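You operate a simulated robot arm through the tools that you are given. There is no shell and no other tool. Be economical: measure what you need, move in short steps, check, and stop when the job is done.

You run a simulated robot arm. Do the job below in one go: nothing can be reset, and whatever is moved stays where it is left.

## Task
Scoop flour into the beaker up to 100 ml, tap it level and put the canister's lid back on.
Fine: the lid lies by the steel pot meanwhile; scoop and beaker go back where they were.

It is judged by the outcome, as a careful person would: the job done as asked, and still so three seconds after it is handed in. It fails if anything else is knocked over, pushed out of place, dropped, spilled or broken. Lids that push on must go on centred and level and be pressed home; caps that screw on are set level and turned clockwise until they are tight.

## Robot
A 7-joint arm with a two-finger parallel gripper, fixed in place. Base frame: the origin is at the foot of the arm, x ahead of it, y to its left, z up; the work surface is at about z = 920. Readings come in mm, rad, newtons and seconds.
With the tool pointing down near the work surface it reaches from about 320 to 740 mm from the base axis. Its first joint turns from -2.007 to 2.007 rad. Payload 3.91 kg.
Tool frame: the origin (TCP) lies between the finger pads and is the grasp point; the fingertips stand 30 mm ahead of it; z points along the fingers, y is the line along which they close. The gripper opens to 110 mm. The fingers are 20 mm wide and 10 mm thick; the gripper's body (48 by 112 mm) begins 55 mm behind the TCP.
Orientation is that of the tool frame in the base frame, as [roll, pitch, yaw] about the fixed x, y, z axes, in that order (R = Rz(yaw) Ry(pitch) Rx(roll)). With the fingers straight down and closing along the base's y, the tool's x points along the base's -x, its y along +y and its z along -z.

## Interface
- The arm moves only by the tool send_rows. Its argument "commands" is a list of rows, each a list of 3 entries, a list of its own where there are three numbers: the shift along the base's x, y, z in mm, then the turn, a rotation vector about the base's x, y, z in rad, then the closure, from 0 (fully open) to 1 (shut). In form: [[[dx, dy, dz], [rx, ry, rz], claw], ...]. A call has 1 to 8 rows; each row shifts and turns the commanded pose from where the row before left it. Rows are played at 5 a second. More than 50 mm and 0.15 rad between two rows, or a gripper value outside its range, and nothing of the call is played. A pose out of reach is approached as far as the arm can. The call stops where the force on the tool passes 90 N (or 10 N more than at its start, if that is more) or the arm is blocked; 0.2 s more then pass. Each finger travels about 108 mm/s and halts on what it meets, pressing with about 20 N; the grip force reading is that of the motor and also rises with nothing between the fingers. The clock runs only during rows and for 0.2 s after the last one: add rows that do not move to give the fingers time. It gives the time, the measured TCP pose, the force on the tool (base axes), the opening and the grip force at its end, in the units of the frame above (readings bear some noise).
- Cameras (640 x 400 px; columns grow to the right, rows downward): "scene" is fixed at [49, 648.2, 1710.2]; the picture's right is [-0.63, -0.78, 0.00], its down [-0.64, 0.51, -0.58] and it looks along [0.45, -0.36, -0.82] (base axes); focal length 361 px, centre (320, 200). "wrist" rides on the gripper at [72, 17, -103] in the tool frame; the picture's right is [-0.23, 0.97, 0.00], its down [-0.76, -0.18, -0.62] and it looks along [-0.61, -0.14, 0.78] (tool axes); focal length 222 px, centre (320, 200). There is no depth. A picture from a camera that has moved, and an enlarged one, comes with that camera's place and axes in the base frame and with its lens.
- snapshot(camera): a new picture of that camera. It takes no simulated time.
- slide_trunk(by): slides the trunk up (or, below 0, down) by that many mm; the arm rides with it, the base frame stays. It gives what a move gives, with no picture.
- inspect(camera, box): a new picture of the part [left, top, right, bottom] of that camera's present view, enlarged. It takes no simulated time.
- close_job(): hands the job in; it is judged then, once.

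Work in short steps. Places have to be worked out from the pictures, the camera data and where the tool is seen: move nearer, look again, correct. Check each grasp and each placing, and mend what went wrong. You have 120 turns and 84 pictures in all, those below and enlarged ones among them. Open the gripper and draw the arm clear of the work before you hand the job in, unless the task says otherwise; then end with one line.

The tools are called by a JSON object that holds its "method" and its "body". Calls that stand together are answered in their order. send_rows: Moves the arm, as the interface text tells. Its arguments: {"type":"object","properties":{"commands":{"type":"array"}},"required":["commands"]} The other tools are called the same way: slide_trunk (by) slides the trunk up or down; snapshot (camera) takes a picture; inspect (camera, box) takes an enlarged picture of a part of a camera's view; close_job () hands the job in.

At the start:

```text
time_s: 0.0
ee_pos: [251.4, 397.7, 1381.6]
orientation: [-3.141, -0.001, 3.141]
ft_force: [0.1, 0.3, 0.2]
finger_gap: 110.4
grip_force: 0.1
trunk travel left (down, up): [-900.0, 90.0]
```

scene: 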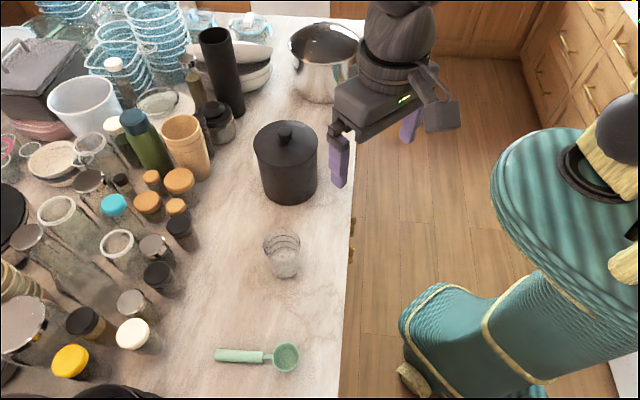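
wrist: 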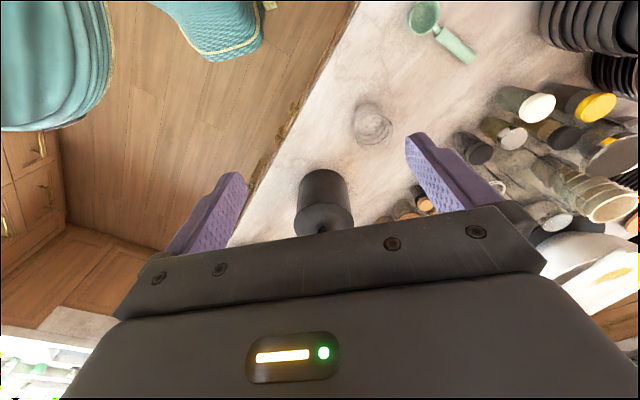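

I'll begin by enlarging the work area to see the canister, the beaker with its markings, and the scoop.

{"method": "inspect", "body": {"camera": "scene", "box": [190, 200, 370, 390]}}

{"method": "inspect", "body": {"camera": "scene", "box": [180, 10, 380, 210]}}

```text
2.11 times, centred on (280, 295) of scene
camera zoom: at [49.0, 648.2, 1710.2], right [-0.63, -0.78, 0.0], down [-0.64, 0.51, -0.58], along [0.45, -0.36, -0.82], focal length 760 px, centre (404, 0)
```

zoom: 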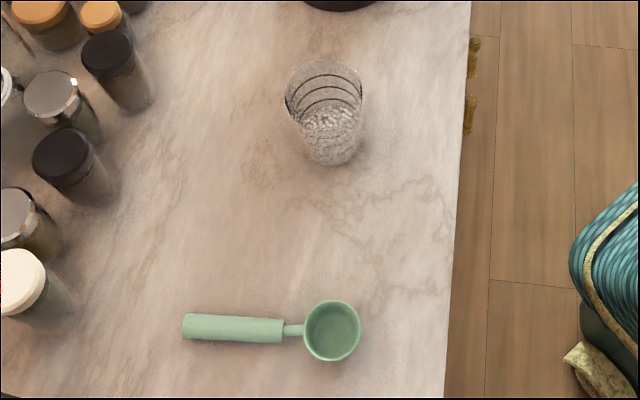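

```text
2.00 times, centred on (280, 110) of scene
camera zoom: at [49.0, 648.2, 1710.2], right [-0.63, -0.78, 0.0], down [-0.64, 0.51, -0.58], along [0.45, -0.36, -0.82], focal length 722 px, centre (400, 380)
```

zoom: 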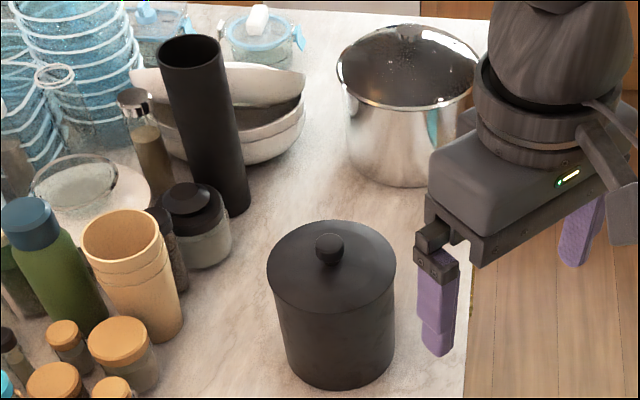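

The canister is at about (578, 334), with the lid top near z≈1080 and a knob above it. The beaker is around (384, 486) and the scoop bowl near (219, 600). I'll move above the knob and look with the wrist camera.

{"method": "send_rows", "body": {"commands": [[[40, -8, -10], [0, 0, 0], 0], [[40, -8, -10], [0, 0, 0], 0], [[40, -8, -10], [0, 0, 0], 0], [[40, -8, -10], [0, 0, 0], 0], [[40, -8, -10], [0, 0, 0], 0], [[40, -8, -10], [0, 0, 0], 0], [[40, -8, -20], [0, 0, 0], 0], [[46, -8, -20], [0, 0, 0], 0]]}}

{"method": "snapshot", "body": {"camera": "wrist"}}

{"method": "snapshot", "body": {"camera": "scene"}}

```text
refused: row 8 steps farther than a row can; nothing moved
```

```text
79 pictures are left
camera wrist: at [178.8, 416.1, 1483.9], right [0.23, 0.97, 0.0], down [0.76, -0.18, 0.62], along [0.61, -0.14, -0.78], focal length 222 px, centre (320, 200)
```

wrist: 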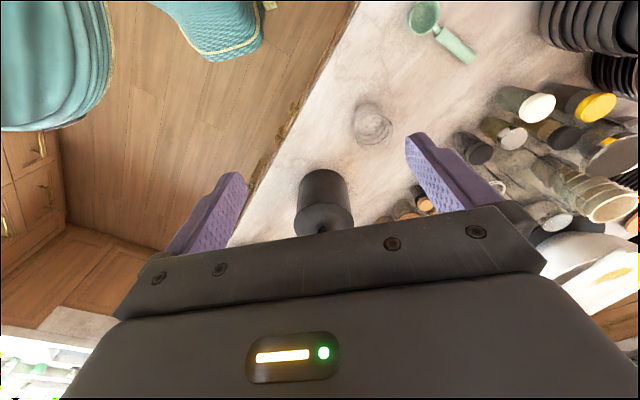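

```text
78 pictures are left
```

scene: 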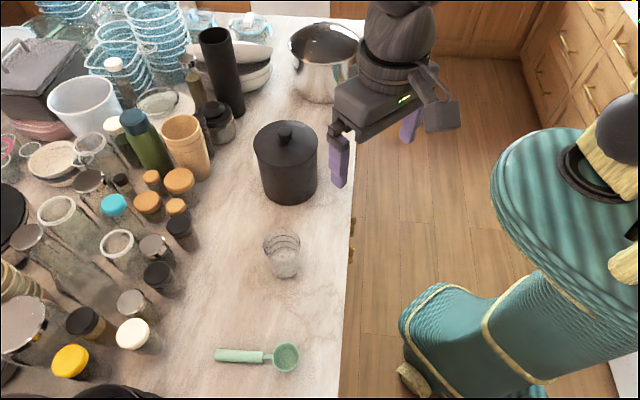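

The row step was too long, so nothing moved. I'll resend it with slightly shorter steps.

{"method": "send_rows", "body": {"commands": [[[40, -8, -10], [0, 0, 0], 0], [[40, -8, -10], [0, 0, 0], 0], [[40, -8, -10], [0, 0, 0], 0], [[40, -8, -10], [0, 0, 0], 0], [[40, -8, -10], [0, 0, 0], 0], [[40, -8, -10], [0, 0, 0], 0], [[40, -8, -15], [0, 0, 0], 0], [[42, -8, -15], [0, 0, 0], 0]]}}

{"method": "snapshot", "body": {"camera": "wrist"}}

```text
time_s: 1.8
ee_pos: [576.7, 333.7, 1291.6]
orientation: [-3.142, -0.001, 3.141]
ft_force: [-0.2, 0.4, -0.7]
finger_gap: 109.8
grip_force: 0.0
trunk travel left (down, up): [-900.0, 90.0]
```

```text
77 pictures are left
camera wrist: at [503.6, 352.1, 1393.1], right [0.23, 0.97, 0.0], down [0.76, -0.18, 0.62], along [0.61, -0.14, -0.78], focal length 222 px, centre (320, 200)
```

wrist: 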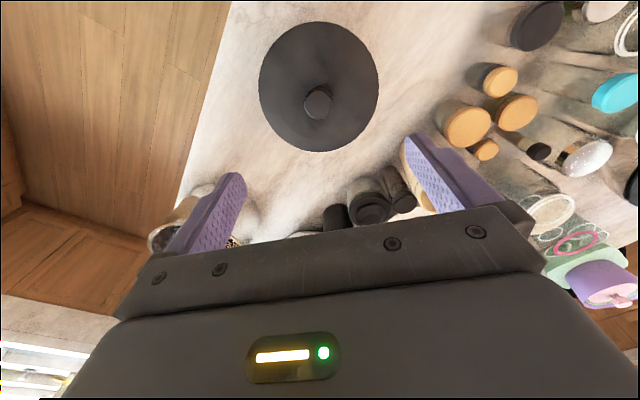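

The knob is right under the TCP at about (577, 333), top ≈1110. I'll descend to TCP z≈1125 and check clearance in the scene view.

{"method": "send_rows", "body": {"commands": [[[0, 0, -45], [0, 0, 0], 0.3], [[0, 0, -45], [0, 0, 0], 0.3], [[0, 0, -45], [0, 0, 0], 0.3], [[0, 0, -32], [0, 0, 0], 0.3], [[0, 0, 0], [0, 0, 0], 0.3]]}}

{"method": "inspect", "body": {"camera": "scene", "box": [220, 60, 360, 210]}}

{"method": "snapshot", "body": {"camera": "wrist"}}

```text
time_s: 3.0
ee_pos: [573.8, 333.6, 1123.9]
orientation: [3.141, -0.001, -3.141]
ft_force: [-0.8, -0.2, 0.7]
finger_gap: 77.0
grip_force: 0.0
trunk travel left (down, up): [-900.0, 90.0]
```

```text
2.67 times, centred on (290, 135) of scene
camera zoom: at [49.0, 648.2, 1710.2], right [-0.63, -0.78, 0.0], down [-0.64, 0.51, -0.58], along [0.45, -0.36, -0.82], focal length 962 px, centre (400, 373)
```

zoom: 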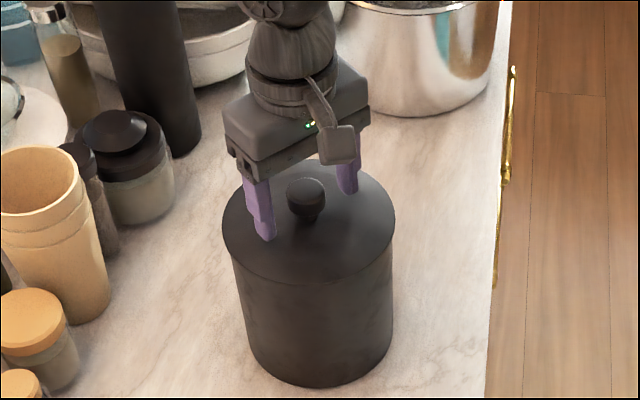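

```text
75 pictures are left
camera wrist: at [501.8, 351.3, 1227.0], right [0.23, 0.97, 0.0], down [0.76, -0.18, 0.62], along [0.61, -0.14, -0.78], focal length 222 px, centre (320, 200)
```

wrist: 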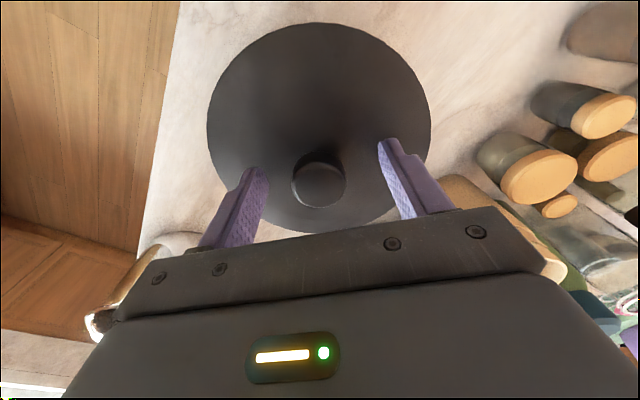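

The knob is centred between the fingers, about 4 mm further in x. The lid top is ≈1083, so I'll lower to TCP ≈1118 and close.

{"method": "send_rows", "body": {"commands": [[[4, 0, -5], [0, 0, 0], 0.3], [[0, 0, 0], [0, 0, 0], 0.6], [[0, 0, 0], [0, 0, 0], 1], [[0, 0, 0], [0, 0, 0], 1]]}}

{"method": "inspect", "body": {"camera": "scene", "box": [220, 60, 360, 210]}}

```text
time_s: 4.0
ee_pos: [579.2, 334.0, 1121.2]
orientation: [-3.141, 0.003, 3.141]
ft_force: [1.9, 0.0, 6.7]
finger_gap: 32.5
grip_force: 19.7
trunk travel left (down, up): [-900.0, 90.0]
```

```text
2.67 times, centred on (290, 135) of scene
camera zoom: at [49.0, 648.2, 1710.2], right [-0.63, -0.78, 0.0], down [-0.64, 0.51, -0.58], along [0.45, -0.36, -0.82], focal length 962 px, centre (400, 373)
```

zoom: 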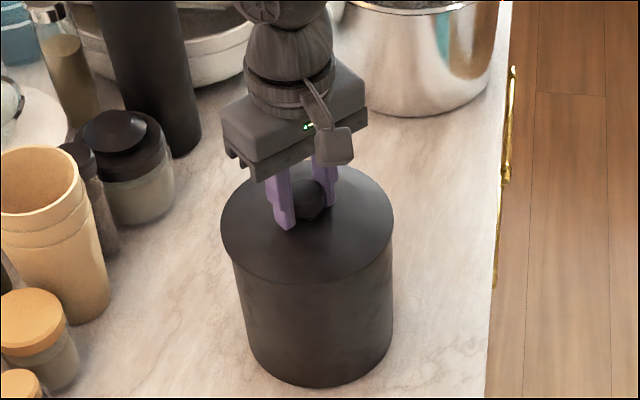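

The knob is gripped (32.5 mm) and the fingertips are just touching the lid. I'll lift slowly.

{"method": "send_rows", "body": {"commands": [[[0, 0, 4], [0, 0, 0], 1], [[0, 0, 6], [0, 0, 0], 1], [[0, 0, 10], [0, 0, 0], 1], [[0, 0, 15], [0, 0, 0], 1], [[0, 0, 30], [0, 0, 0], 1], [[0, 0, 40], [0, 0, 0], 1]]}}

{"method": "snapshot", "body": {"camera": "scene"}}

```text
time_s: 5.4
ee_pos: [577.7, 333.7, 1225.6]
orientation: [3.141, 0.0, 3.141]
ft_force: [0.2, 0.4, -0.6]
finger_gap: 32.4
grip_force: 19.9
trunk travel left (down, up): [-900.0, 90.0]
```

```text
73 pictures are left
```

scene: 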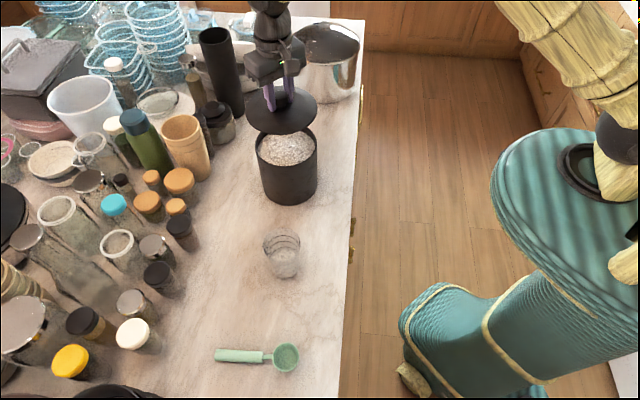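

The lid is off and the flour is visible near the canister's top. The free counter by the pot is around (700, 115), so I'll carry the lid there and check before lowering.

{"method": "send_rows", "body": {"commands": [[[20, -36, 0], [0, 0, 0], 1], [[20, -36, 0], [0, 0, 0], 1], [[20, -36, 0], [0, 0, 0], 1], [[20, -36, -20], [0, 0, 0], 1], [[20, -36, -30], [0, 0, 0], 1], [[22, -38, -20], [0, 0, 0], 1], [[0, 0, -45], [0, 0, 0], 1], [[0, 0, -45], [0, 0, 0], 1]]}}

{"method": "snapshot", "body": {"camera": "scene"}}

{"method": "snapshot", "body": {"camera": "wrist"}}

```text
refused: row 5 steps farther than a row can; nothing moved
```

```text
72 pictures are left
```

scene: 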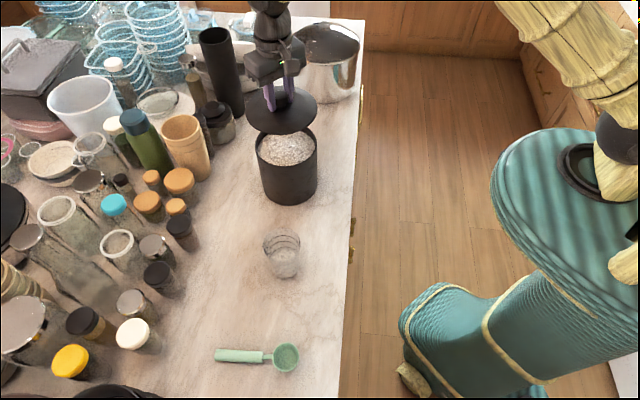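

```text
71 pictures are left
camera wrist: at [504.2, 352.2, 1328.2], right [0.23, 0.97, 0.0], down [0.76, -0.18, 0.62], along [0.61, -0.14, -0.78], focal length 222 px, centre (320, 200)
```

wrist: 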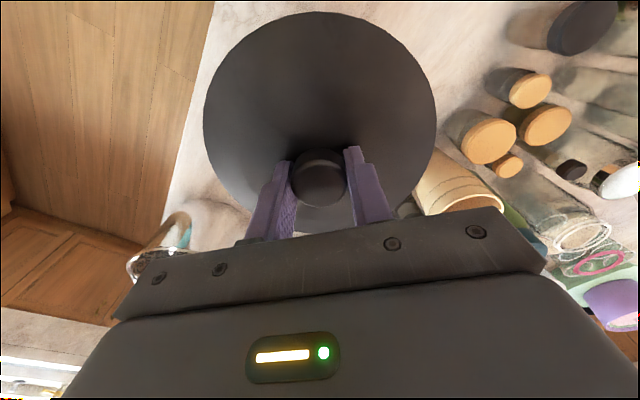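

One row was over 50 mm, so nothing moved. I'll resend it within the limits.

{"method": "send_rows", "body": {"commands": [[[20, -36, 0], [0, 0, 0], 1], [[20, -36, 0], [0, 0, 0], 1], [[20, -36, 0], [0, 0, 0], 1], [[20, -36, -20], [0, 0, 0], 1], [[20, -36, -20], [0, 0, 0], 1], [[22, -38, -20], [0, 0, 0], 1], [[0, 0, -45], [0, 0, 0], 1], [[0, 0, -45], [0, 0, 0], 1]]}}

```text
time_s: 7.2
ee_pos: [701.3, 114.6, 1073.2]
orientation: [-3.14, -0.001, -3.14]
ft_force: [0.0, -0.2, 1.0]
finger_gap: 32.5
grip_force: 19.8
trunk travel left (down, up): [-900.0, 90.0]
```

The move completed. I'll look before lowering the lid.

{"method": "snapshot", "body": {"camera": "scene"}}

{"method": "snapshot", "body": {"camera": "wrist"}}

```text
70 pictures are left
```

scene: 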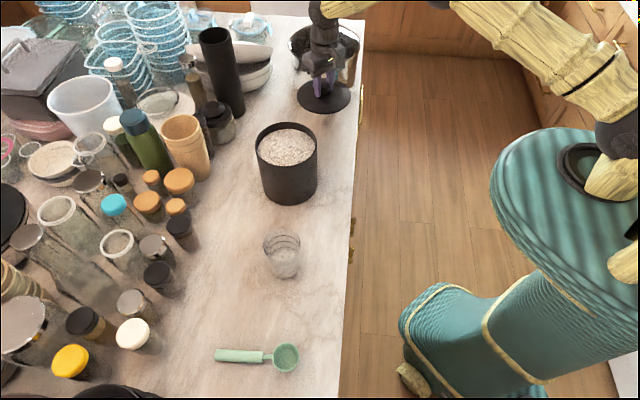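

```text
69 pictures are left
camera wrist: at [627.9, 132.2, 1176.4], right [0.23, 0.97, 0.0], down [0.76, -0.18, 0.62], along [0.61, -0.14, -0.78], focal length 222 px, centre (320, 200)
```

wrist: 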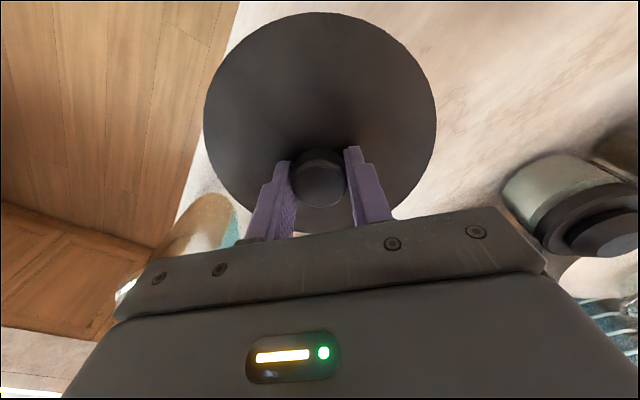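

There is clear counter under the lid, ~20 mm from the pot and ~20 mm inside the edge. I'll lower it in steps.

{"method": "send_rows", "body": {"commands": [[[0, 0, -40], [0, 0, 0], 1], [[0, 0, -40], [0, 0, 0], 1], [[0, 0, -8], [0, 0, 0], 1], [[0, 0, -5], [0, 0, 0], 1]]}}

```text
time_s: 8.2
ee_pos: [700.1, 115.4, 981.1]
orientation: [3.141, 0.0, 3.141]
ft_force: [0.5, -0.2, 0.4]
finger_gap: 32.3
grip_force: 20.4
trunk travel left (down, up): [-900.0, 90.0]
```

No contact yet, so I'll go down in smaller steps.

{"method": "send_rows", "body": {"commands": [[[0, 0, -4], [0, 0, 0], 1], [[0, 0, -3], [0, 0, 0], 1], [[0, 0, -3], [0, 0, 0], 1]]}}

```text
time_s: 9.0
ee_pos: [699.8, 116.6, 970.7]
orientation: [3.141, 0.0, 3.141]
ft_force: [-1.0, -0.2, -0.9]
finger_gap: 32.3
grip_force: 20.3
trunk travel left (down, up): [-900.0, 90.0]
```

Still free, so I continue down.

{"method": "send_rows", "body": {"commands": [[[0, 0, -3], [0, 0, 0], 1], [[0, 0, -3], [0, 0, 0], 1], [[0, 0, 0], [0, 0, 0], 1]]}}

{"method": "inspect", "body": {"camera": "scene", "box": [270, 40, 380, 130]}}

```text
time_s: 9.8
ee_pos: [701.1, 115.6, 968.6]
orientation: [3.139, 0.007, -3.14]
ft_force: [0.7, 0.6, 23.0]
finger_gap: 32.3
grip_force: 19.7
trunk travel left (down, up): [-900.0, 90.0]
```

```text
4.44 times, centred on (325, 85) of scene
camera zoom: at [49.0, 648.2, 1710.2], right [-0.63, -0.78, 0.0], down [-0.64, 0.51, -0.58], along [0.45, -0.36, -0.82], focal length 1604 px, centre (298, 711)
```

zoom: 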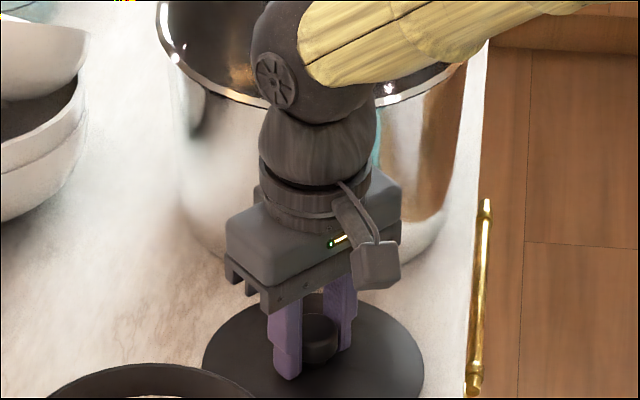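

The lid touched the counter at TCP z≈968.6. I'll ease the pressure, open, and rise clear.

{"method": "send_rows", "body": {"commands": [[[0, 0, 4], [0, 0, 0], 1], [[0, 0, 0], [0, 0, 0], 0.5], [[0, 0, 0], [0, 0, 0], 0.4], [[0, 0, 40], [0, 0, 0], 0.4], [[0, 0, 50], [0, 0, 0], 0.4], [[0, 0, 50], [0, 0, 0], 0.4], [[0, 0, 50], [0, 0, 0], 0.4], [[0, 0, 50], [0, 0, 0], 0.4]]}}

{"method": "snapshot", "body": {"camera": "scene"}}

```text
time_s: 11.6
ee_pos: [697.4, 116.2, 1209.1]
orientation: [3.141, 0.0, -3.141]
ft_force: [0.4, -1.1, 0.2]
finger_gap: 65.9
grip_force: 0.1
trunk travel left (down, up): [-900.0, 90.0]
```

```text
67 pictures are left
```

scene: 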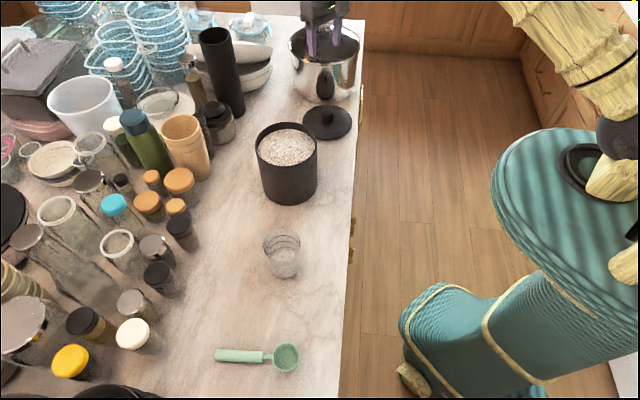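

The lid lies safely in front of the pot. I'll move to where the wrist camera can see into the canister.

{"method": "send_rows", "body": {"commands": [[[-28, 37, 10], [0, 0, 0], 0.4], [[-28, 37, 10], [0, 0, 0], 0.4], [[-28, 37, 10], [0, 0, 0], 0.4], [[-28, 37, 10], [0, 0, 0], 0.4], [[-28, 37, 10], [0, 0, 0], 0.4], [[-28, 37, 0], [0, 0, 0], 0.4]]}}

{"method": "inspect", "body": {"camera": "wrist", "box": [220, 40, 420, 240]}}

{"method": "inspect", "body": {"camera": "scene", "box": [235, 100, 345, 210]}}

{"method": "inspect", "body": {"camera": "scene", "box": [250, 220, 310, 285]}}

```text
time_s: 13.0
ee_pos: [530.9, 338.7, 1258.2]
orientation: [-3.14, 0.001, -3.141]
ft_force: [0.4, 0.6, 0.0]
finger_gap: 65.9
grip_force: 0.1
trunk travel left (down, up): [-900.0, 90.0]
```

```text
2.00 times, centred on (320, 140) of wrist
camera zoom: at [457.5, 357.1, 1361.4], right [0.23, 0.97, 0.0], down [0.76, -0.18, 0.62], along [0.61, -0.14, -0.78], focal length 444 px, centre (320, 320)
```

zoom: 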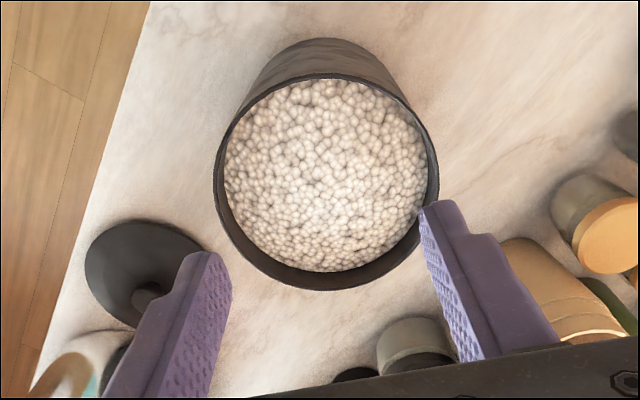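

```text
3.64 times, centred on (290, 155) of scene
camera zoom: at [49.0, 648.2, 1710.2], right [-0.63, -0.78, 0.0], down [-0.64, 0.51, -0.58], along [0.45, -0.36, -0.82], focal length 1312 px, centre (429, 364)
```

zoom: 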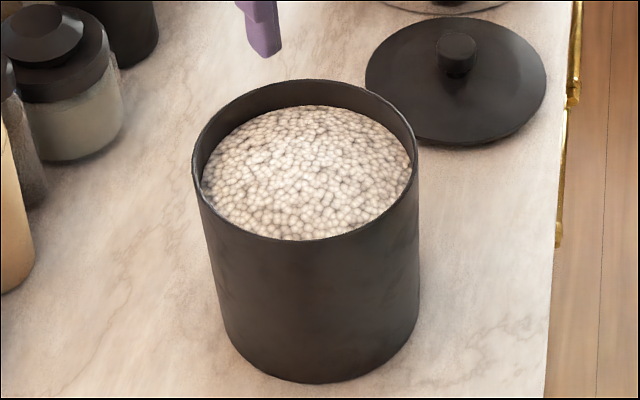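

```text
6.15 times, centred on (280, 252) of scene
camera zoom: at [49.0, 648.2, 1710.2], right [-0.63, -0.78, 0.0], down [-0.64, 0.51, -0.58], along [0.45, -0.36, -0.82], focal length 2221 px, centre (566, -123)
```

zoom: 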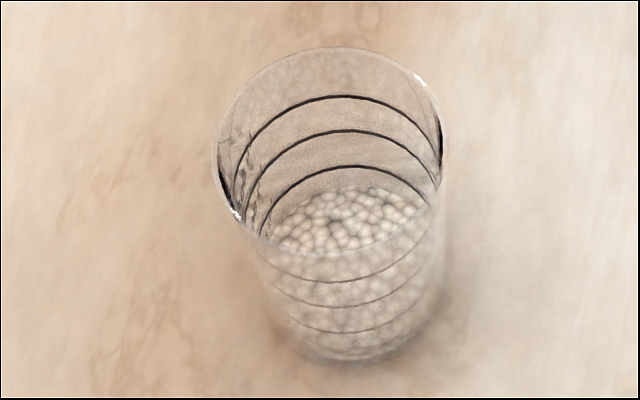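

The flour is granular, with its surface just below the rim. The beaker has three rings and already holds some flour, so I need a closer side view of the rings and numbers. I'll turn the tool radially toward the beaker (yaw +0.91) while backing off high.

{"method": "send_rows", "body": {"commands": [[[-32, 7, 0], [0, 0, 0.13], 0.2], [[-32, 7, 0], [0, 0, 0.13], 0.2], [[-32, 7, 0], [0, 0, 0.13], 0], [[-32, 7, 0], [0, 0, 0.13], 0], [[-32, 7, 0], [0, 0, 0.13], 0], [[-32, 7, 0], [0, 0, 0.13], 0], [[-34, 5, 0], [0, 0, 0.13], 0]]}}

{"method": "send_rows", "body": {"commands": [[[0, 0, -45], [0.079, -0.062, 0], 0], [[0, 0, -45], [0.079, -0.062, 0], 0], [[0, 0, -45], [0.079, -0.062, 0], 0], [[0, 0, -45], [0.079, -0.062, 0], 0], [[0, 0, -40], [0.079, -0.062, 0], 0], [[0, 0, -30], [0.079, -0.062, 0], 0]]}}

{"method": "snapshot", "body": {"camera": "wrist"}}

```text
time_s: 14.6
ee_pos: [302.8, 384.8, 1258.9]
orientation: [3.138, 0.0, -2.228]
ft_force: [0.1, 1.2, 0.2]
finger_gap: 109.8
grip_force: 0.0
trunk travel left (down, up): [-900.0, 90.0]
```

```text
time_s: 16.0
ee_pos: [307.0, 384.8, 1007.1]
orientation: [-3.138, 0.601, -2.231]
ft_force: [-0.3, -0.4, -0.1]
finger_gap: 109.9
grip_force: 0.0
trunk travel left (down, up): [-900.0, 90.0]
```

```text
63 pictures are left
camera wrist: at [220.0, 302.9, 1051.8], right [-0.65, 0.75, 0.13], down [0.31, 0.11, 0.95], along [0.69, 0.66, -0.3], focal length 222 px, centre (320, 200)
```

wrist: 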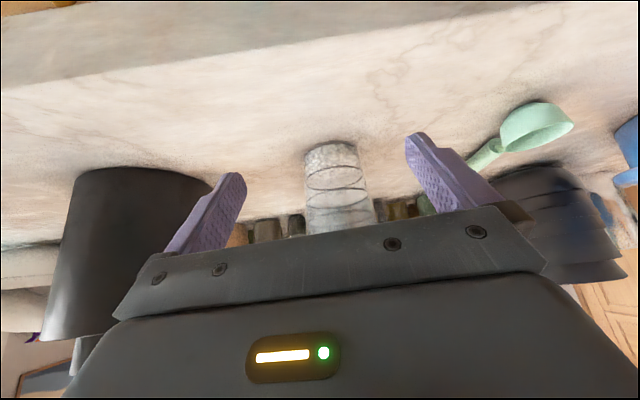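

The beaker shows between the fingers (the picture is upside down). I'll enlarge it.

{"method": "inspect", "body": {"camera": "wrist", "box": [290, 125, 390, 240]}}

```text
3.48 times, centred on (340, 182) of wrist
camera zoom: at [220.0, 302.9, 1051.8], right [-0.65, 0.75, 0.13], down [0.31, 0.11, 0.95], along [0.69, 0.66, -0.3], focal length 773 px, centre (250, 261)
```

zoom: 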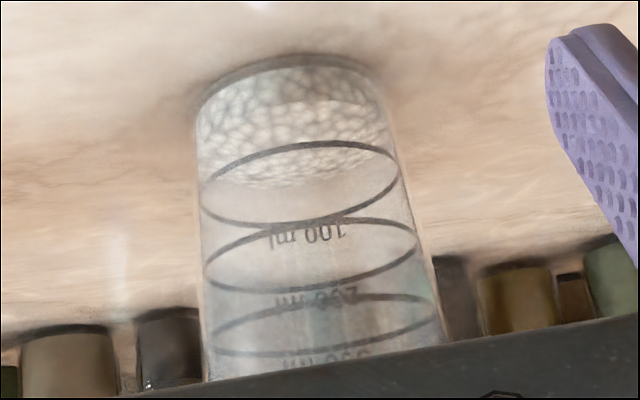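

The lowest ring is 100 ml, then 200 and 300. The beaker already holds roughly 60 ml, so it needs about 40 ml more, around one scoop. I'll look at the scoop from here.

{"method": "inspect", "body": {"camera": "wrist", "box": [400, 80, 600, 220]}}

```text
2.86 times, centred on (500, 150) of wrist
camera zoom: at [220.0, 302.9, 1051.8], right [-0.65, 0.75, 0.13], down [0.31, 0.11, 0.95], along [0.69, 0.66, -0.3], focal length 635 px, centre (-194, 343)
```

zoom: 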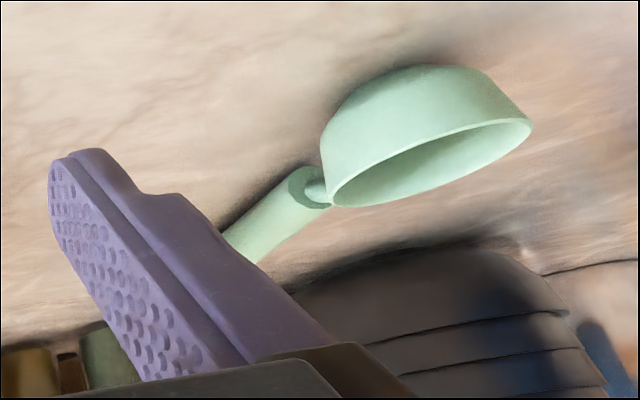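

The scoop's bowl is ~25 mm deep with its handle at rim height, pointing outward at azimuth ≈49°, so I'll grasp it about 83 mm from the bowl centre, near (268, 665). I'll rise, straighten and move above it.

{"method": "send_rows", "body": {"commands": [[[0, 0, 40], [-0.079, 0.062, 0], 0], [[0, 0, 40], [-0.079, 0.062, 0], 0], [[0, 0, 40], [-0.079, 0.062, 0], 0], [[0, 0, 40], [-0.079, 0.062, 0], 0], [[0, 0, 20], [-0.079, 0.062, 0], 0.3], [[0, 0, 10], [-0.079, 0.062, -0.05], 0.5]]}}

{"method": "send_rows", "body": {"commands": [[[-6, 45, 0], [0, 0, 0], 0.5], [[-6, 45, 0], [0, 0, 0], 0.5], [[-6, 45, 0], [0, 0, 0], 0.5], [[-7, 45, 0], [0, 0, 0], 0.5], [[-7, 45, -10], [0, 0, 0], 0.5], [[-7, 47, -10], [0, 0, 0], 0.5], [[0, 8, -40], [0, 0, 0], 0.5], [[0, 0, 0], [0, 0, 0], 0.5]]}}

{"method": "snapshot", "body": {"camera": "wrist"}}

```text
time_s: 17.4
ee_pos: [304.9, 386.3, 1200.3]
orientation: [-3.139, -0.001, -2.282]
ft_force: [-0.4, 0.0, 0.5]
finger_gap: 55.0
grip_force: 0.0
trunk travel left (down, up): [-900.0, 90.0]
```

```text
time_s: 19.2
ee_pos: [266.6, 667.5, 1137.6]
orientation: [-3.137, 0.0, -2.281]
ft_force: [0.8, -0.3, -0.4]
finger_gap: 55.0
grip_force: 0.1
trunk travel left (down, up): [-900.0, 90.0]
```

```text
60 pictures are left
camera wrist: at [205.7, 623.8, 1240.8], right [-0.59, 0.81, 0.0], down [0.63, 0.46, 0.62], along [0.5, 0.37, -0.78], focal length 222 px, centre (320, 200)
```

wrist: 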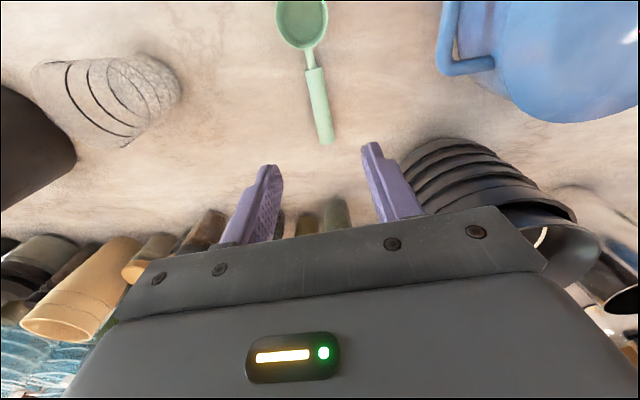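

Both cameras agree: the scoop axis runs from the bowl (215, 605) at azimuth ≈48°, and the fingers straddle the handle. I'll descend toward the handle with a small correction.

{"method": "send_rows", "body": {"commands": [[[2, -1, -45], [0, 0, -0.01], 0.5], [[0, 0, -45], [0, 0, 0], 0.5], [[0, 0, -45], [0, 0, 0], 0.5], [[0, 0, -30], [0, 0, 0], 0.5], [[0, 0, 0], [0, 0, 0], 0.5]]}}

{"method": "snapshot", "body": {"camera": "wrist"}}

{"method": "inspect", "body": {"camera": "scene", "box": [180, 290, 330, 400]}}

```text
time_s: 20.4
ee_pos: [265.5, 657.8, 975.4]
orientation: [-3.14, 0.0, -2.292]
ft_force: [0.3, 0.6, -0.5]
finger_gap: 55.1
grip_force: 0.1
out of reach, approached as far as the arm can: row 4
trunk travel left (down, up): [-900.0, 90.0]
```

```text
59 pictures are left
camera wrist: at [204.9, 615.6, 1078.4], right [-0.58, 0.81, 0.0], down [0.63, 0.46, 0.62], along [0.51, 0.36, -0.78], focal length 222 px, centre (320, 200)
```

wrist: 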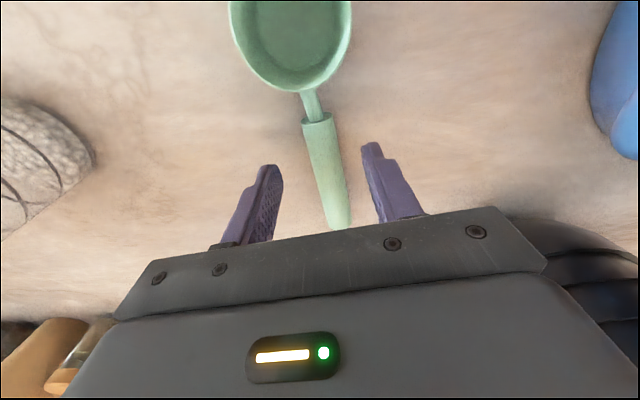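

```text
3.64 times, centred on (255, 345) of scene
camera zoom: at [49.0, 648.2, 1710.2], right [-0.63, -0.78, 0.0], down [-0.64, 0.51, -0.58], along [0.45, -0.36, -0.82], focal length 1312 px, centre (556, -327)
```

zoom: 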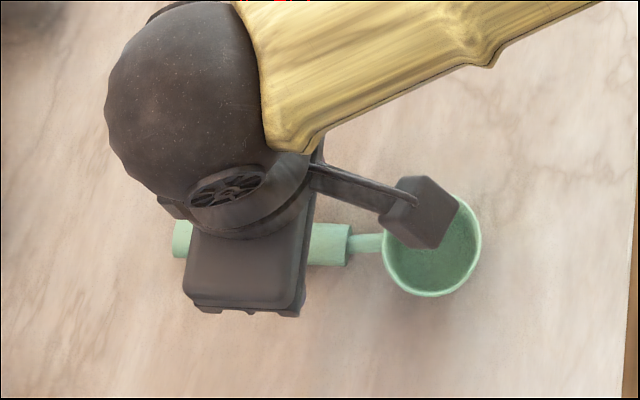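

The arm is at its reach limit here (z 975, r 709). I'll rise, then lower the trunk so the arm can work comfortably at counter height.

{"method": "send_rows", "body": {"commands": [[[0, 0, 45], [0, 0, 0], 0.5], [[0, 0, 45], [0, 0, 0], 0.5], [[0, 0, 45], [0, 0, 0], 0.5], [[0, 0, 45], [0, 0, 0], 0.5], [[0, 0, 0], [0, 0, 0], 0.5]]}}

{"method": "slide_trunk", "body": {"by": -130}}

```text
time_s: 21.6
ee_pos: [269.6, 666.9, 1154.7]
orientation: [-3.139, -0.002, -2.292]
ft_force: [0.1, 0.2, 0.6]
finger_gap: 54.8
grip_force: 0.1
out of reach, approached as far as the arm can: row 1, 2
trunk travel left (down, up): [-900.0, 90.0]
```

```text
time_s: 23.2
ee_pos: [269.1, 667.4, 1025.0]
orientation: [-3.139, 0.0, -2.292]
ft_force: [-0.4, -0.2, 0.3]
finger_gap: 54.9
grip_force: 0.1
trunk travel left (down, up): [-770.0, 220.0]
```

The TCP is at (269, 667, 1025), so I'll lower it 70 mm to the handle.

{"method": "send_rows", "body": {"commands": [[[0, 0, -30], [0, 0, 0], 0.5], [[0, 0, -25], [0, 0, 0], 0.5], [[0, 0, -15], [0, 0, 0], 0.5], [[0, 0, 0], [0, 0, 0], 0.5]]}}

{"method": "inspect", "body": {"camera": "wrist", "box": [200, 0, 440, 240]}}

```text
time_s: 24.2
ee_pos: [269.1, 668.3, 954.2]
orientation: [-3.137, -0.002, -2.292]
ft_force: [0.2, 0.0, 0.2]
finger_gap: 55.0
grip_force: 0.1
trunk travel left (down, up): [-770.0, 220.0]
```

```text
1.67 times, centred on (320, 120) of wrist
camera zoom: at [208.7, 626.4, 1056.6], right [-0.58, 0.81, 0.0], down [0.64, 0.46, 0.62], along [0.51, 0.36, -0.78], focal length 370 px, centre (320, 333)
```

zoom: 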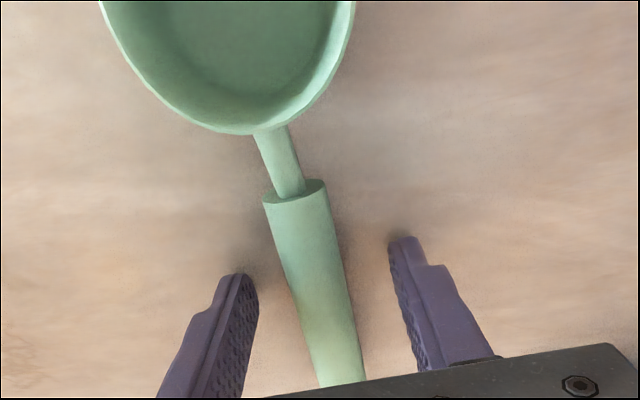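

The handle is centred between the fingers. I'll turn slightly to align and close.

{"method": "send_rows", "body": {"commands": [[[0, 0, 0], [0, 0, -0.03], 0.5], [[0, 0, 0], [0, 0, 0], 0.8], [[0, 0, 0], [0, 0, 0], 1], [[0, 0, 0], [0, 0, 0], 1], [[0, 0, 0], [0, 0, 0], 1]]}}

{"method": "snapshot", "body": {"camera": "wrist"}}

```text
time_s: 25.4
ee_pos: [269.4, 668.8, 954.3]
orientation: [-3.138, -0.003, -2.322]
ft_force: [0.4, -0.5, 0.0]
finger_gap: 25.4
grip_force: 19.9
trunk travel left (down, up): [-770.0, 220.0]
```

```text
56 pictures are left
camera wrist: at [207.3, 628.3, 1056.8], right [-0.56, 0.83, 0.0], down [0.65, 0.44, 0.62], along [0.52, 0.34, -0.78], focal length 222 px, centre (320, 200)
```

wrist: 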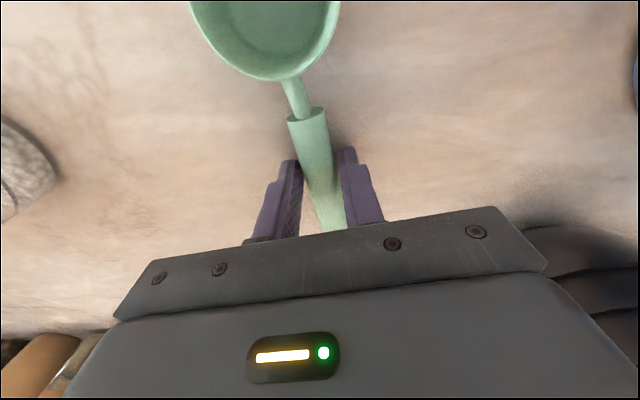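

The handle is gripped at 25.4 mm. I'll lift it straight up and check that it hangs firmly and level.

{"method": "send_rows", "body": {"commands": [[[0, 0, 5], [0, 0, 0], 1], [[0, 0, 20], [0, 0, 0], 1], [[0, 0, 45], [0, 0, 0], 1], [[0, 0, 45], [0, 0, 0], 1], [[0, 0, 45], [0, 0, 0], 1], [[-10, -15, 40], [0, 0, 0], 1], [[-10, -15, 20], [0, 0, 0], 1], [[0, 0, 0], [0, 0, 0], 1]]}}

{"method": "snapshot", "body": {"camera": "wrist"}}

{"method": "snapshot", "body": {"camera": "scene"}}

```text
time_s: 27.2
ee_pos: [245.3, 627.6, 1172.7]
orientation: [-3.138, -0.002, -2.321]
ft_force: [0.3, 0.1, -1.1]
finger_gap: 26.0
grip_force: 20.0
out of reach, approached as far as the arm can: row 5
trunk travel left (down, up): [-770.0, 220.0]
```

```text
55 pictures are left
camera wrist: at [182.9, 587.5, 1275.3], right [-0.56, 0.83, 0.0], down [0.65, 0.44, 0.62], along [0.52, 0.34, -0.78], focal length 222 px, centre (320, 200)
```

wrist: 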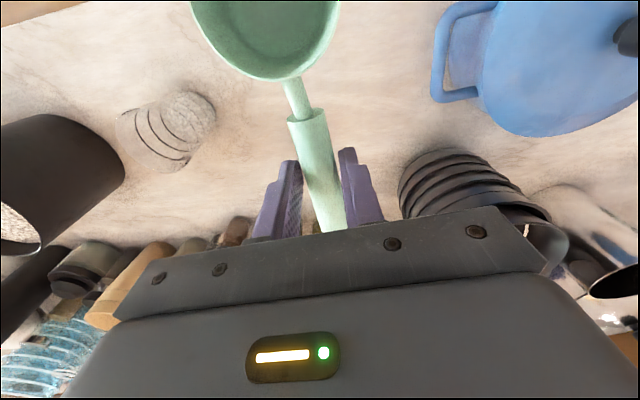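

```text
54 pictures are left
```

scene: 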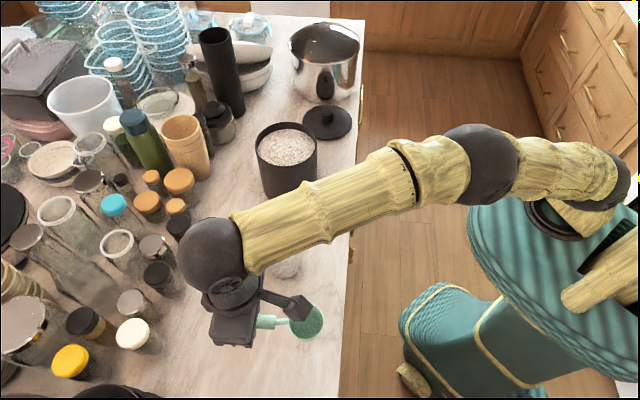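

The scoop is held the same as when grasped. High outward poses need the trunk higher, so I'll raise it again for the canister work.

{"method": "slide_trunk", "body": {"by": 130}}

```text
time_s: 28.8
ee_pos: [245.4, 627.8, 1302.4]
orientation: [-3.137, -0.001, -2.321]
ft_force: [-0.2, -0.1, -0.5]
finger_gap: 25.7
grip_force: 20.2
trunk travel left (down, up): [-900.0, 90.0]
```

I'll carry the scoop to the canister while turning the handle to point radially outward there (azimuth 30°).

{"method": "send_rows", "body": {"commands": [[[36, -28, 0], [0, 0, -0.037], 1], [[36, -28, 0], [0, 0, -0.037], 1], [[36, -28, 0], [0, 0, -0.037], 1], [[36, -28, 0], [0, 0, -0.037], 1], [[36, -28, 0], [0, 0, -0.037], 1], [[36, -28, 0], [0, 0, -0.037], 1], [[36, -28, 0], [0, 0, -0.037], 1], [[36, -28, 0], [0, 0, -0.038], 1]]}}

{"method": "send_rows", "body": {"commands": [[[13, -6, 0], [0.075, -0.129, 0], 1], [[13, -6, 0], [0.075, -0.129, 0], 1], [[13, -6, 0], [0.075, -0.129, 0], 1], [[13, -6, 0], [0.075, -0.129, 0], 1], [[13, -6, -15], [0.075, -0.129, 0], 1], [[13, -6, -15], [0.075, -0.129, 0], 1], [[13, -6, -20], [0.075, -0.129, 0], 1], [[0, 0, 0], [0, 0, 0], 1]]}}

{"method": "snapshot", "body": {"camera": "wrist"}}

{"method": "snapshot", "body": {"camera": "scene"}}

```text
time_s: 30.6
ee_pos: [535.3, 402.6, 1302.9]
orientation: [-3.14, -0.002, -2.621]
ft_force: [0.3, 0.7, -0.6]
finger_gap: 25.7
grip_force: 20.3
trunk travel left (down, up): [-900.0, 90.0]
```

```text
time_s: 32.4
ee_pos: [623.9, 361.0, 1253.1]
orientation: [3.136, 1.045, -2.623]
ft_force: [0.0, -0.8, -0.2]
finger_gap: 25.7
grip_force: 19.8
trunk travel left (down, up): [-900.0, 90.0]
```

```text
53 pictures are left
camera wrist: at [505.7, 313.6, 1241.5], right [-0.39, 0.9, 0.2], down [-0.05, -0.23, 0.97], along [0.92, 0.37, 0.13], focal length 222 px, centre (320, 200)
```

wrist: 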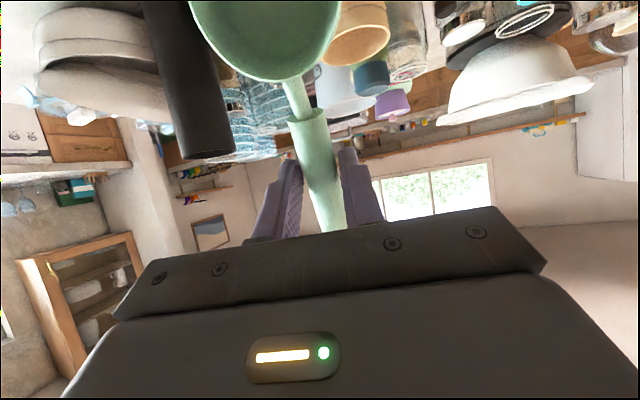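

```text
52 pictures are left
```

scene: 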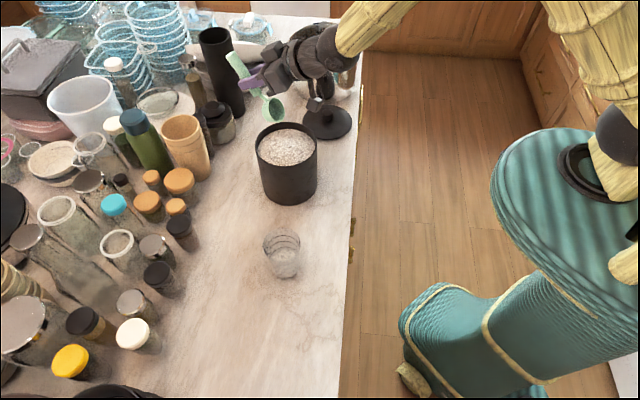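

The tilt works: the bowl hangs over the canister with the mouth toward the base and the handle high. I'll lower it until the lip is about at the flour surface.

{"method": "send_rows", "body": {"commands": [[[0, 0, -40], [0, 0, 0], 1], [[0, 0, -30], [0, 0, 0], 1], [[0, 0, -15], [0, 0, 0], 1], [[0, 0, 0], [0, 0, 0], 1]]}}

{"method": "inspect", "body": {"camera": "scene", "box": [220, 40, 360, 210]}}

```text
time_s: 33.4
ee_pos: [623.6, 361.6, 1167.6]
orientation: [3.14, 1.044, -2.621]
ft_force: [-0.4, 1.4, 0.6]
finger_gap: 26.0
grip_force: 20.3
trunk travel left (down, up): [-900.0, 90.0]
```

```text
2.35 times, centred on (290, 125) of scene
camera zoom: at [49.0, 648.2, 1710.2], right [-0.63, -0.78, 0.0], down [-0.64, 0.51, -0.58], along [0.45, -0.36, -0.82], focal length 849 px, centre (391, 376)
```

zoom: 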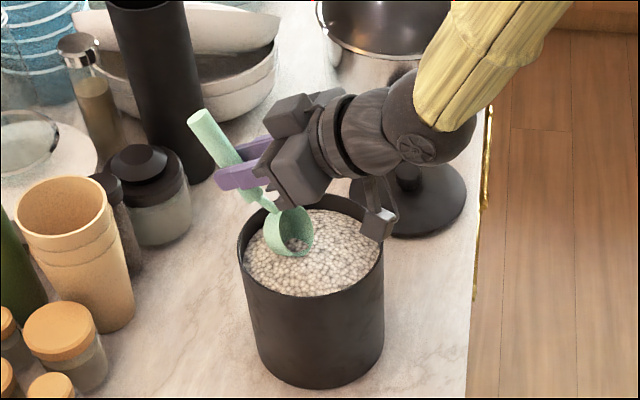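

The lip is just at the surface. I'll plunge ~22 mm and sweep inward about 50 mm.

{"method": "send_rows", "body": {"commands": [[[-5, -3, -10], [0, 0, 0], 1], [[-5, -3, -10], [0, 0, 0], 1], [[-8.7, -5, -3], [0, 0, 0], 1], [[-8.7, -5, 0], [0, 0, 0], 1], [[-8.7, -5, 0], [0, 0, 0], 1], [[-8.7, -5, 0], [0, 0, 0], 1]]}}

{"method": "inspect", "body": {"camera": "scene", "box": [220, 40, 360, 210]}}

```text
time_s: 34.8
ee_pos: [579.6, 334.0, 1143.7]
orientation: [3.138, 1.044, -2.623]
ft_force: [-0.4, -0.2, -0.6]
finger_gap: 25.7
grip_force: 19.8
trunk travel left (down, up): [-900.0, 90.0]
```

```text
2.35 times, centred on (290, 125) of scene
camera zoom: at [49.0, 648.2, 1710.2], right [-0.63, -0.78, 0.0], down [-0.64, 0.51, -0.58], along [0.45, -0.36, -0.82], focal length 849 px, centre (391, 376)
```

zoom: 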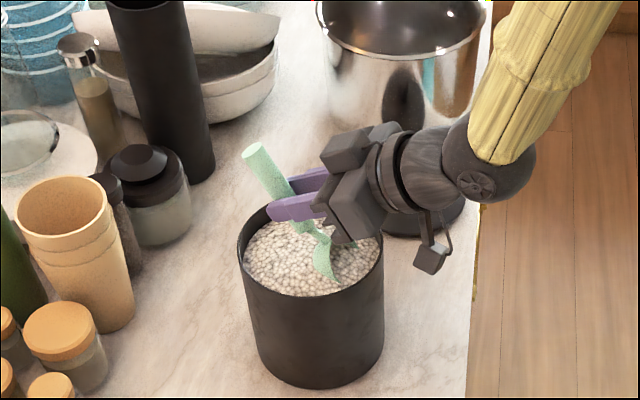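

The scoop moved through the flour with no notable force. Now I curl it up to level while lifting it out of the flour.

{"method": "send_rows", "body": {"commands": [[[9.5, 5.5, -3], [-0.0745, 0.129, 0], 1], [[8.7, 5, 0.5], [-0.0745, 0.129, 0], 1], [[7.6, 4.4, 3], [-0.0745, 0.129, 0], 1], [[6.3, 3.7, 3], [-0.0745, 0.129, 0], 1], [[4.9, 2.9, 2], [-0.0745, 0.129, 0], 1], [[3.4, 2, 1], [-0.0745, 0.129, 0], 1], [[1.8, 1, 1], [-0.0745, 0.129, 0], 1], [[0, 0, 0], [0, 0, 0], 1]]}}

{"method": "snapshot", "body": {"camera": "wrist"}}

{"method": "inspect", "body": {"camera": "scene", "box": [220, 40, 360, 210]}}

```text
time_s: 36.6
ee_pos: [620.5, 359.8, 1154.0]
orientation: [-3.141, 0.002, -2.619]
ft_force: [0.1, 0.1, -0.1]
finger_gap: 25.6
grip_force: 20.1
trunk travel left (down, up): [-900.0, 90.0]
```

```text
49 pictures are left
camera wrist: at [549.2, 339.2, 1255.8], right [-0.29, 0.96, 0.0], down [0.75, 0.23, 0.62], along [0.6, 0.18, -0.78], focal length 222 px, centre (320, 200)
```

wrist: 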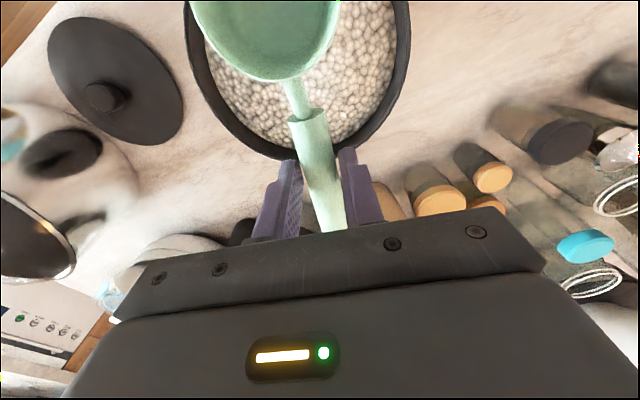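

```text
2.35 times, centred on (290, 125) of scene
camera zoom: at [49.0, 648.2, 1710.2], right [-0.63, -0.78, 0.0], down [-0.64, 0.51, -0.58], along [0.45, -0.36, -0.82], focal length 849 px, centre (391, 376)
```

zoom: 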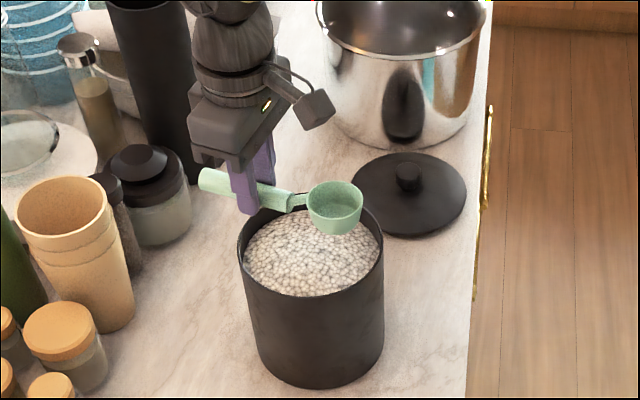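

The scoop looks empty. I'll enlarge the bowl and the flour surface to see what happened.

{"method": "inspect", "body": {"camera": "scene", "box": [260, 100, 330, 170]}}

```text
5.71 times, centred on (295, 135) of scene
camera zoom: at [49.0, 648.2, 1710.2], right [-0.63, -0.78, 0.0], down [-0.64, 0.51, -0.58], along [0.45, -0.36, -0.82], focal length 2062 px, centre (463, 571)
```

zoom: 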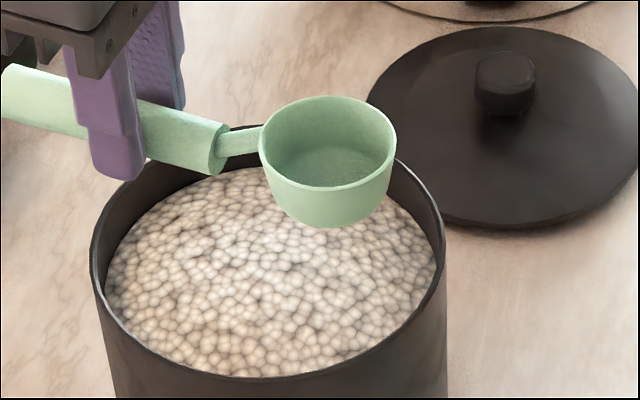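

The bowl is empty: the mouth centre never went below the surface. I'll redo it deeper at a 50° tilt, which keeps the handle inside the rim. First I tilt again above the flour.

{"method": "send_rows", "body": {"commands": [[[-2, -1.2, 8], [0.0727, -0.126, 0], 1], [[-2, -1.2, 5], [0.0727, -0.126, 0], 1], [[-2, -1.2, 3], [0.0727, -0.126, 0], 1], [[-2, -1.2, 2], [0.0727, -0.126, 0], 1], [[-2, -1.2, 0], [0.0727, -0.126, 0], 1], [[-2, -1.2, 0], [0.0727, -0.126, 0], 1], [[0, 0, -20], [0, 0, 0], 1], [[0, 0, -15], [0, 0, 0], 1]]}}

{"method": "send_rows", "body": {"commands": [[[0, 0, -12], [0, 0, 0], 1], [[0, 0, -9], [0, 0, 0], 1], [[-3, -2, -5], [0, 0, 0], 1], [[-6, -3.5, -3], [0, 0, 0], 1], [[-6, -3.5, 0], [0, 0, 0], 1], [[-6, -3.5, 0], [0, 0, 0], 1]]}}

{"method": "inspect", "body": {"camera": "scene", "box": [220, 60, 360, 210]}}

```text
time_s: 38.4
ee_pos: [609.5, 354.4, 1135.5]
orientation: [3.141, 0.876, -2.621]
ft_force: [-0.1, 0.9, -0.1]
finger_gap: 25.7
grip_force: 20.3
trunk travel left (down, up): [-900.0, 90.0]
```

```text
time_s: 39.8
ee_pos: [589.1, 340.9, 1106.2]
orientation: [3.139, 0.876, -2.621]
ft_force: [0.0, 0.3, -1.0]
finger_gap: 25.5
grip_force: 20.1
trunk travel left (down, up): [-900.0, 90.0]
```

```text
2.67 times, centred on (290, 135) of scene
camera zoom: at [49.0, 648.2, 1710.2], right [-0.63, -0.78, 0.0], down [-0.64, 0.51, -0.58], along [0.45, -0.36, -0.82], focal length 962 px, centre (400, 373)
```

zoom: 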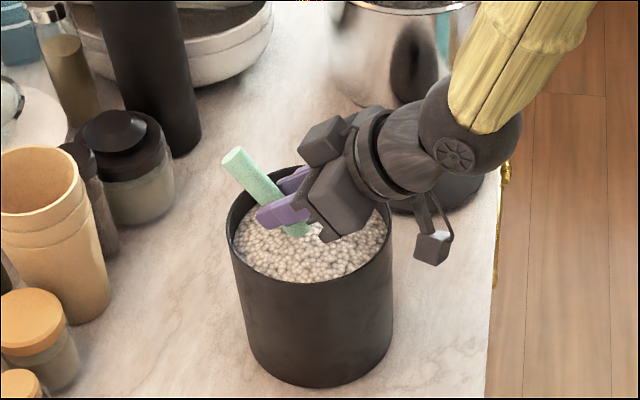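

The bowl is now fully under the flour. I'll curl it to nearly level while still immersed, then lift out.

{"method": "send_rows", "body": {"commands": [[[7.1, 4.1, -2], [-0.0747, 0.1294, 0], 1], [[7.4, 4.3, 4], [-0.0747, 0.1294, 0], 1], [[6.2, 3.6, 7], [-0.0747, 0.1294, 0], 1], [[4.7, 2.7, 10], [-0.0747, 0.1294, 0], 1], [[3.2, 1.9, 10], [-0.0747, 0.1294, 0], 1], [[1.5, 0.9, 14], [-0.063, 0.109, 0], 1], [[0, 0, 0], [0, 0, 0], 1]]}}

{"method": "inspect", "body": {"camera": "scene", "box": [240, 90, 340, 190]}}

```text
time_s: 41.4
ee_pos: [619.2, 358.3, 1149.4]
orientation: [-3.141, 0.002, -2.618]
ft_force: [0.6, -0.3, -0.7]
finger_gap: 25.7
grip_force: 19.6
trunk travel left (down, up): [-900.0, 90.0]
```

```text
4.00 times, centred on (290, 140) of scene
camera zoom: at [49.0, 648.2, 1710.2], right [-0.63, -0.78, 0.0], down [-0.64, 0.51, -0.58], along [0.45, -0.36, -0.82], focal length 1444 px, centre (440, 440)
```

zoom: 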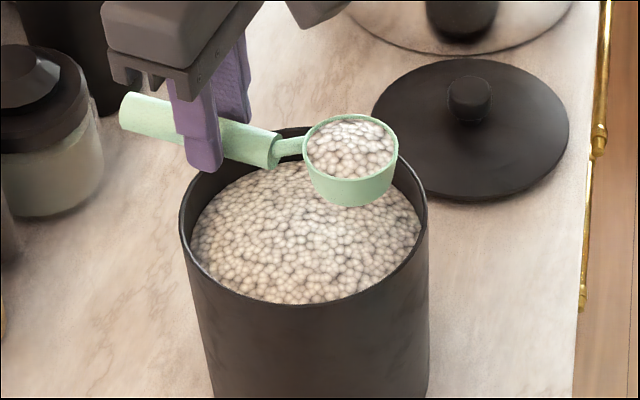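

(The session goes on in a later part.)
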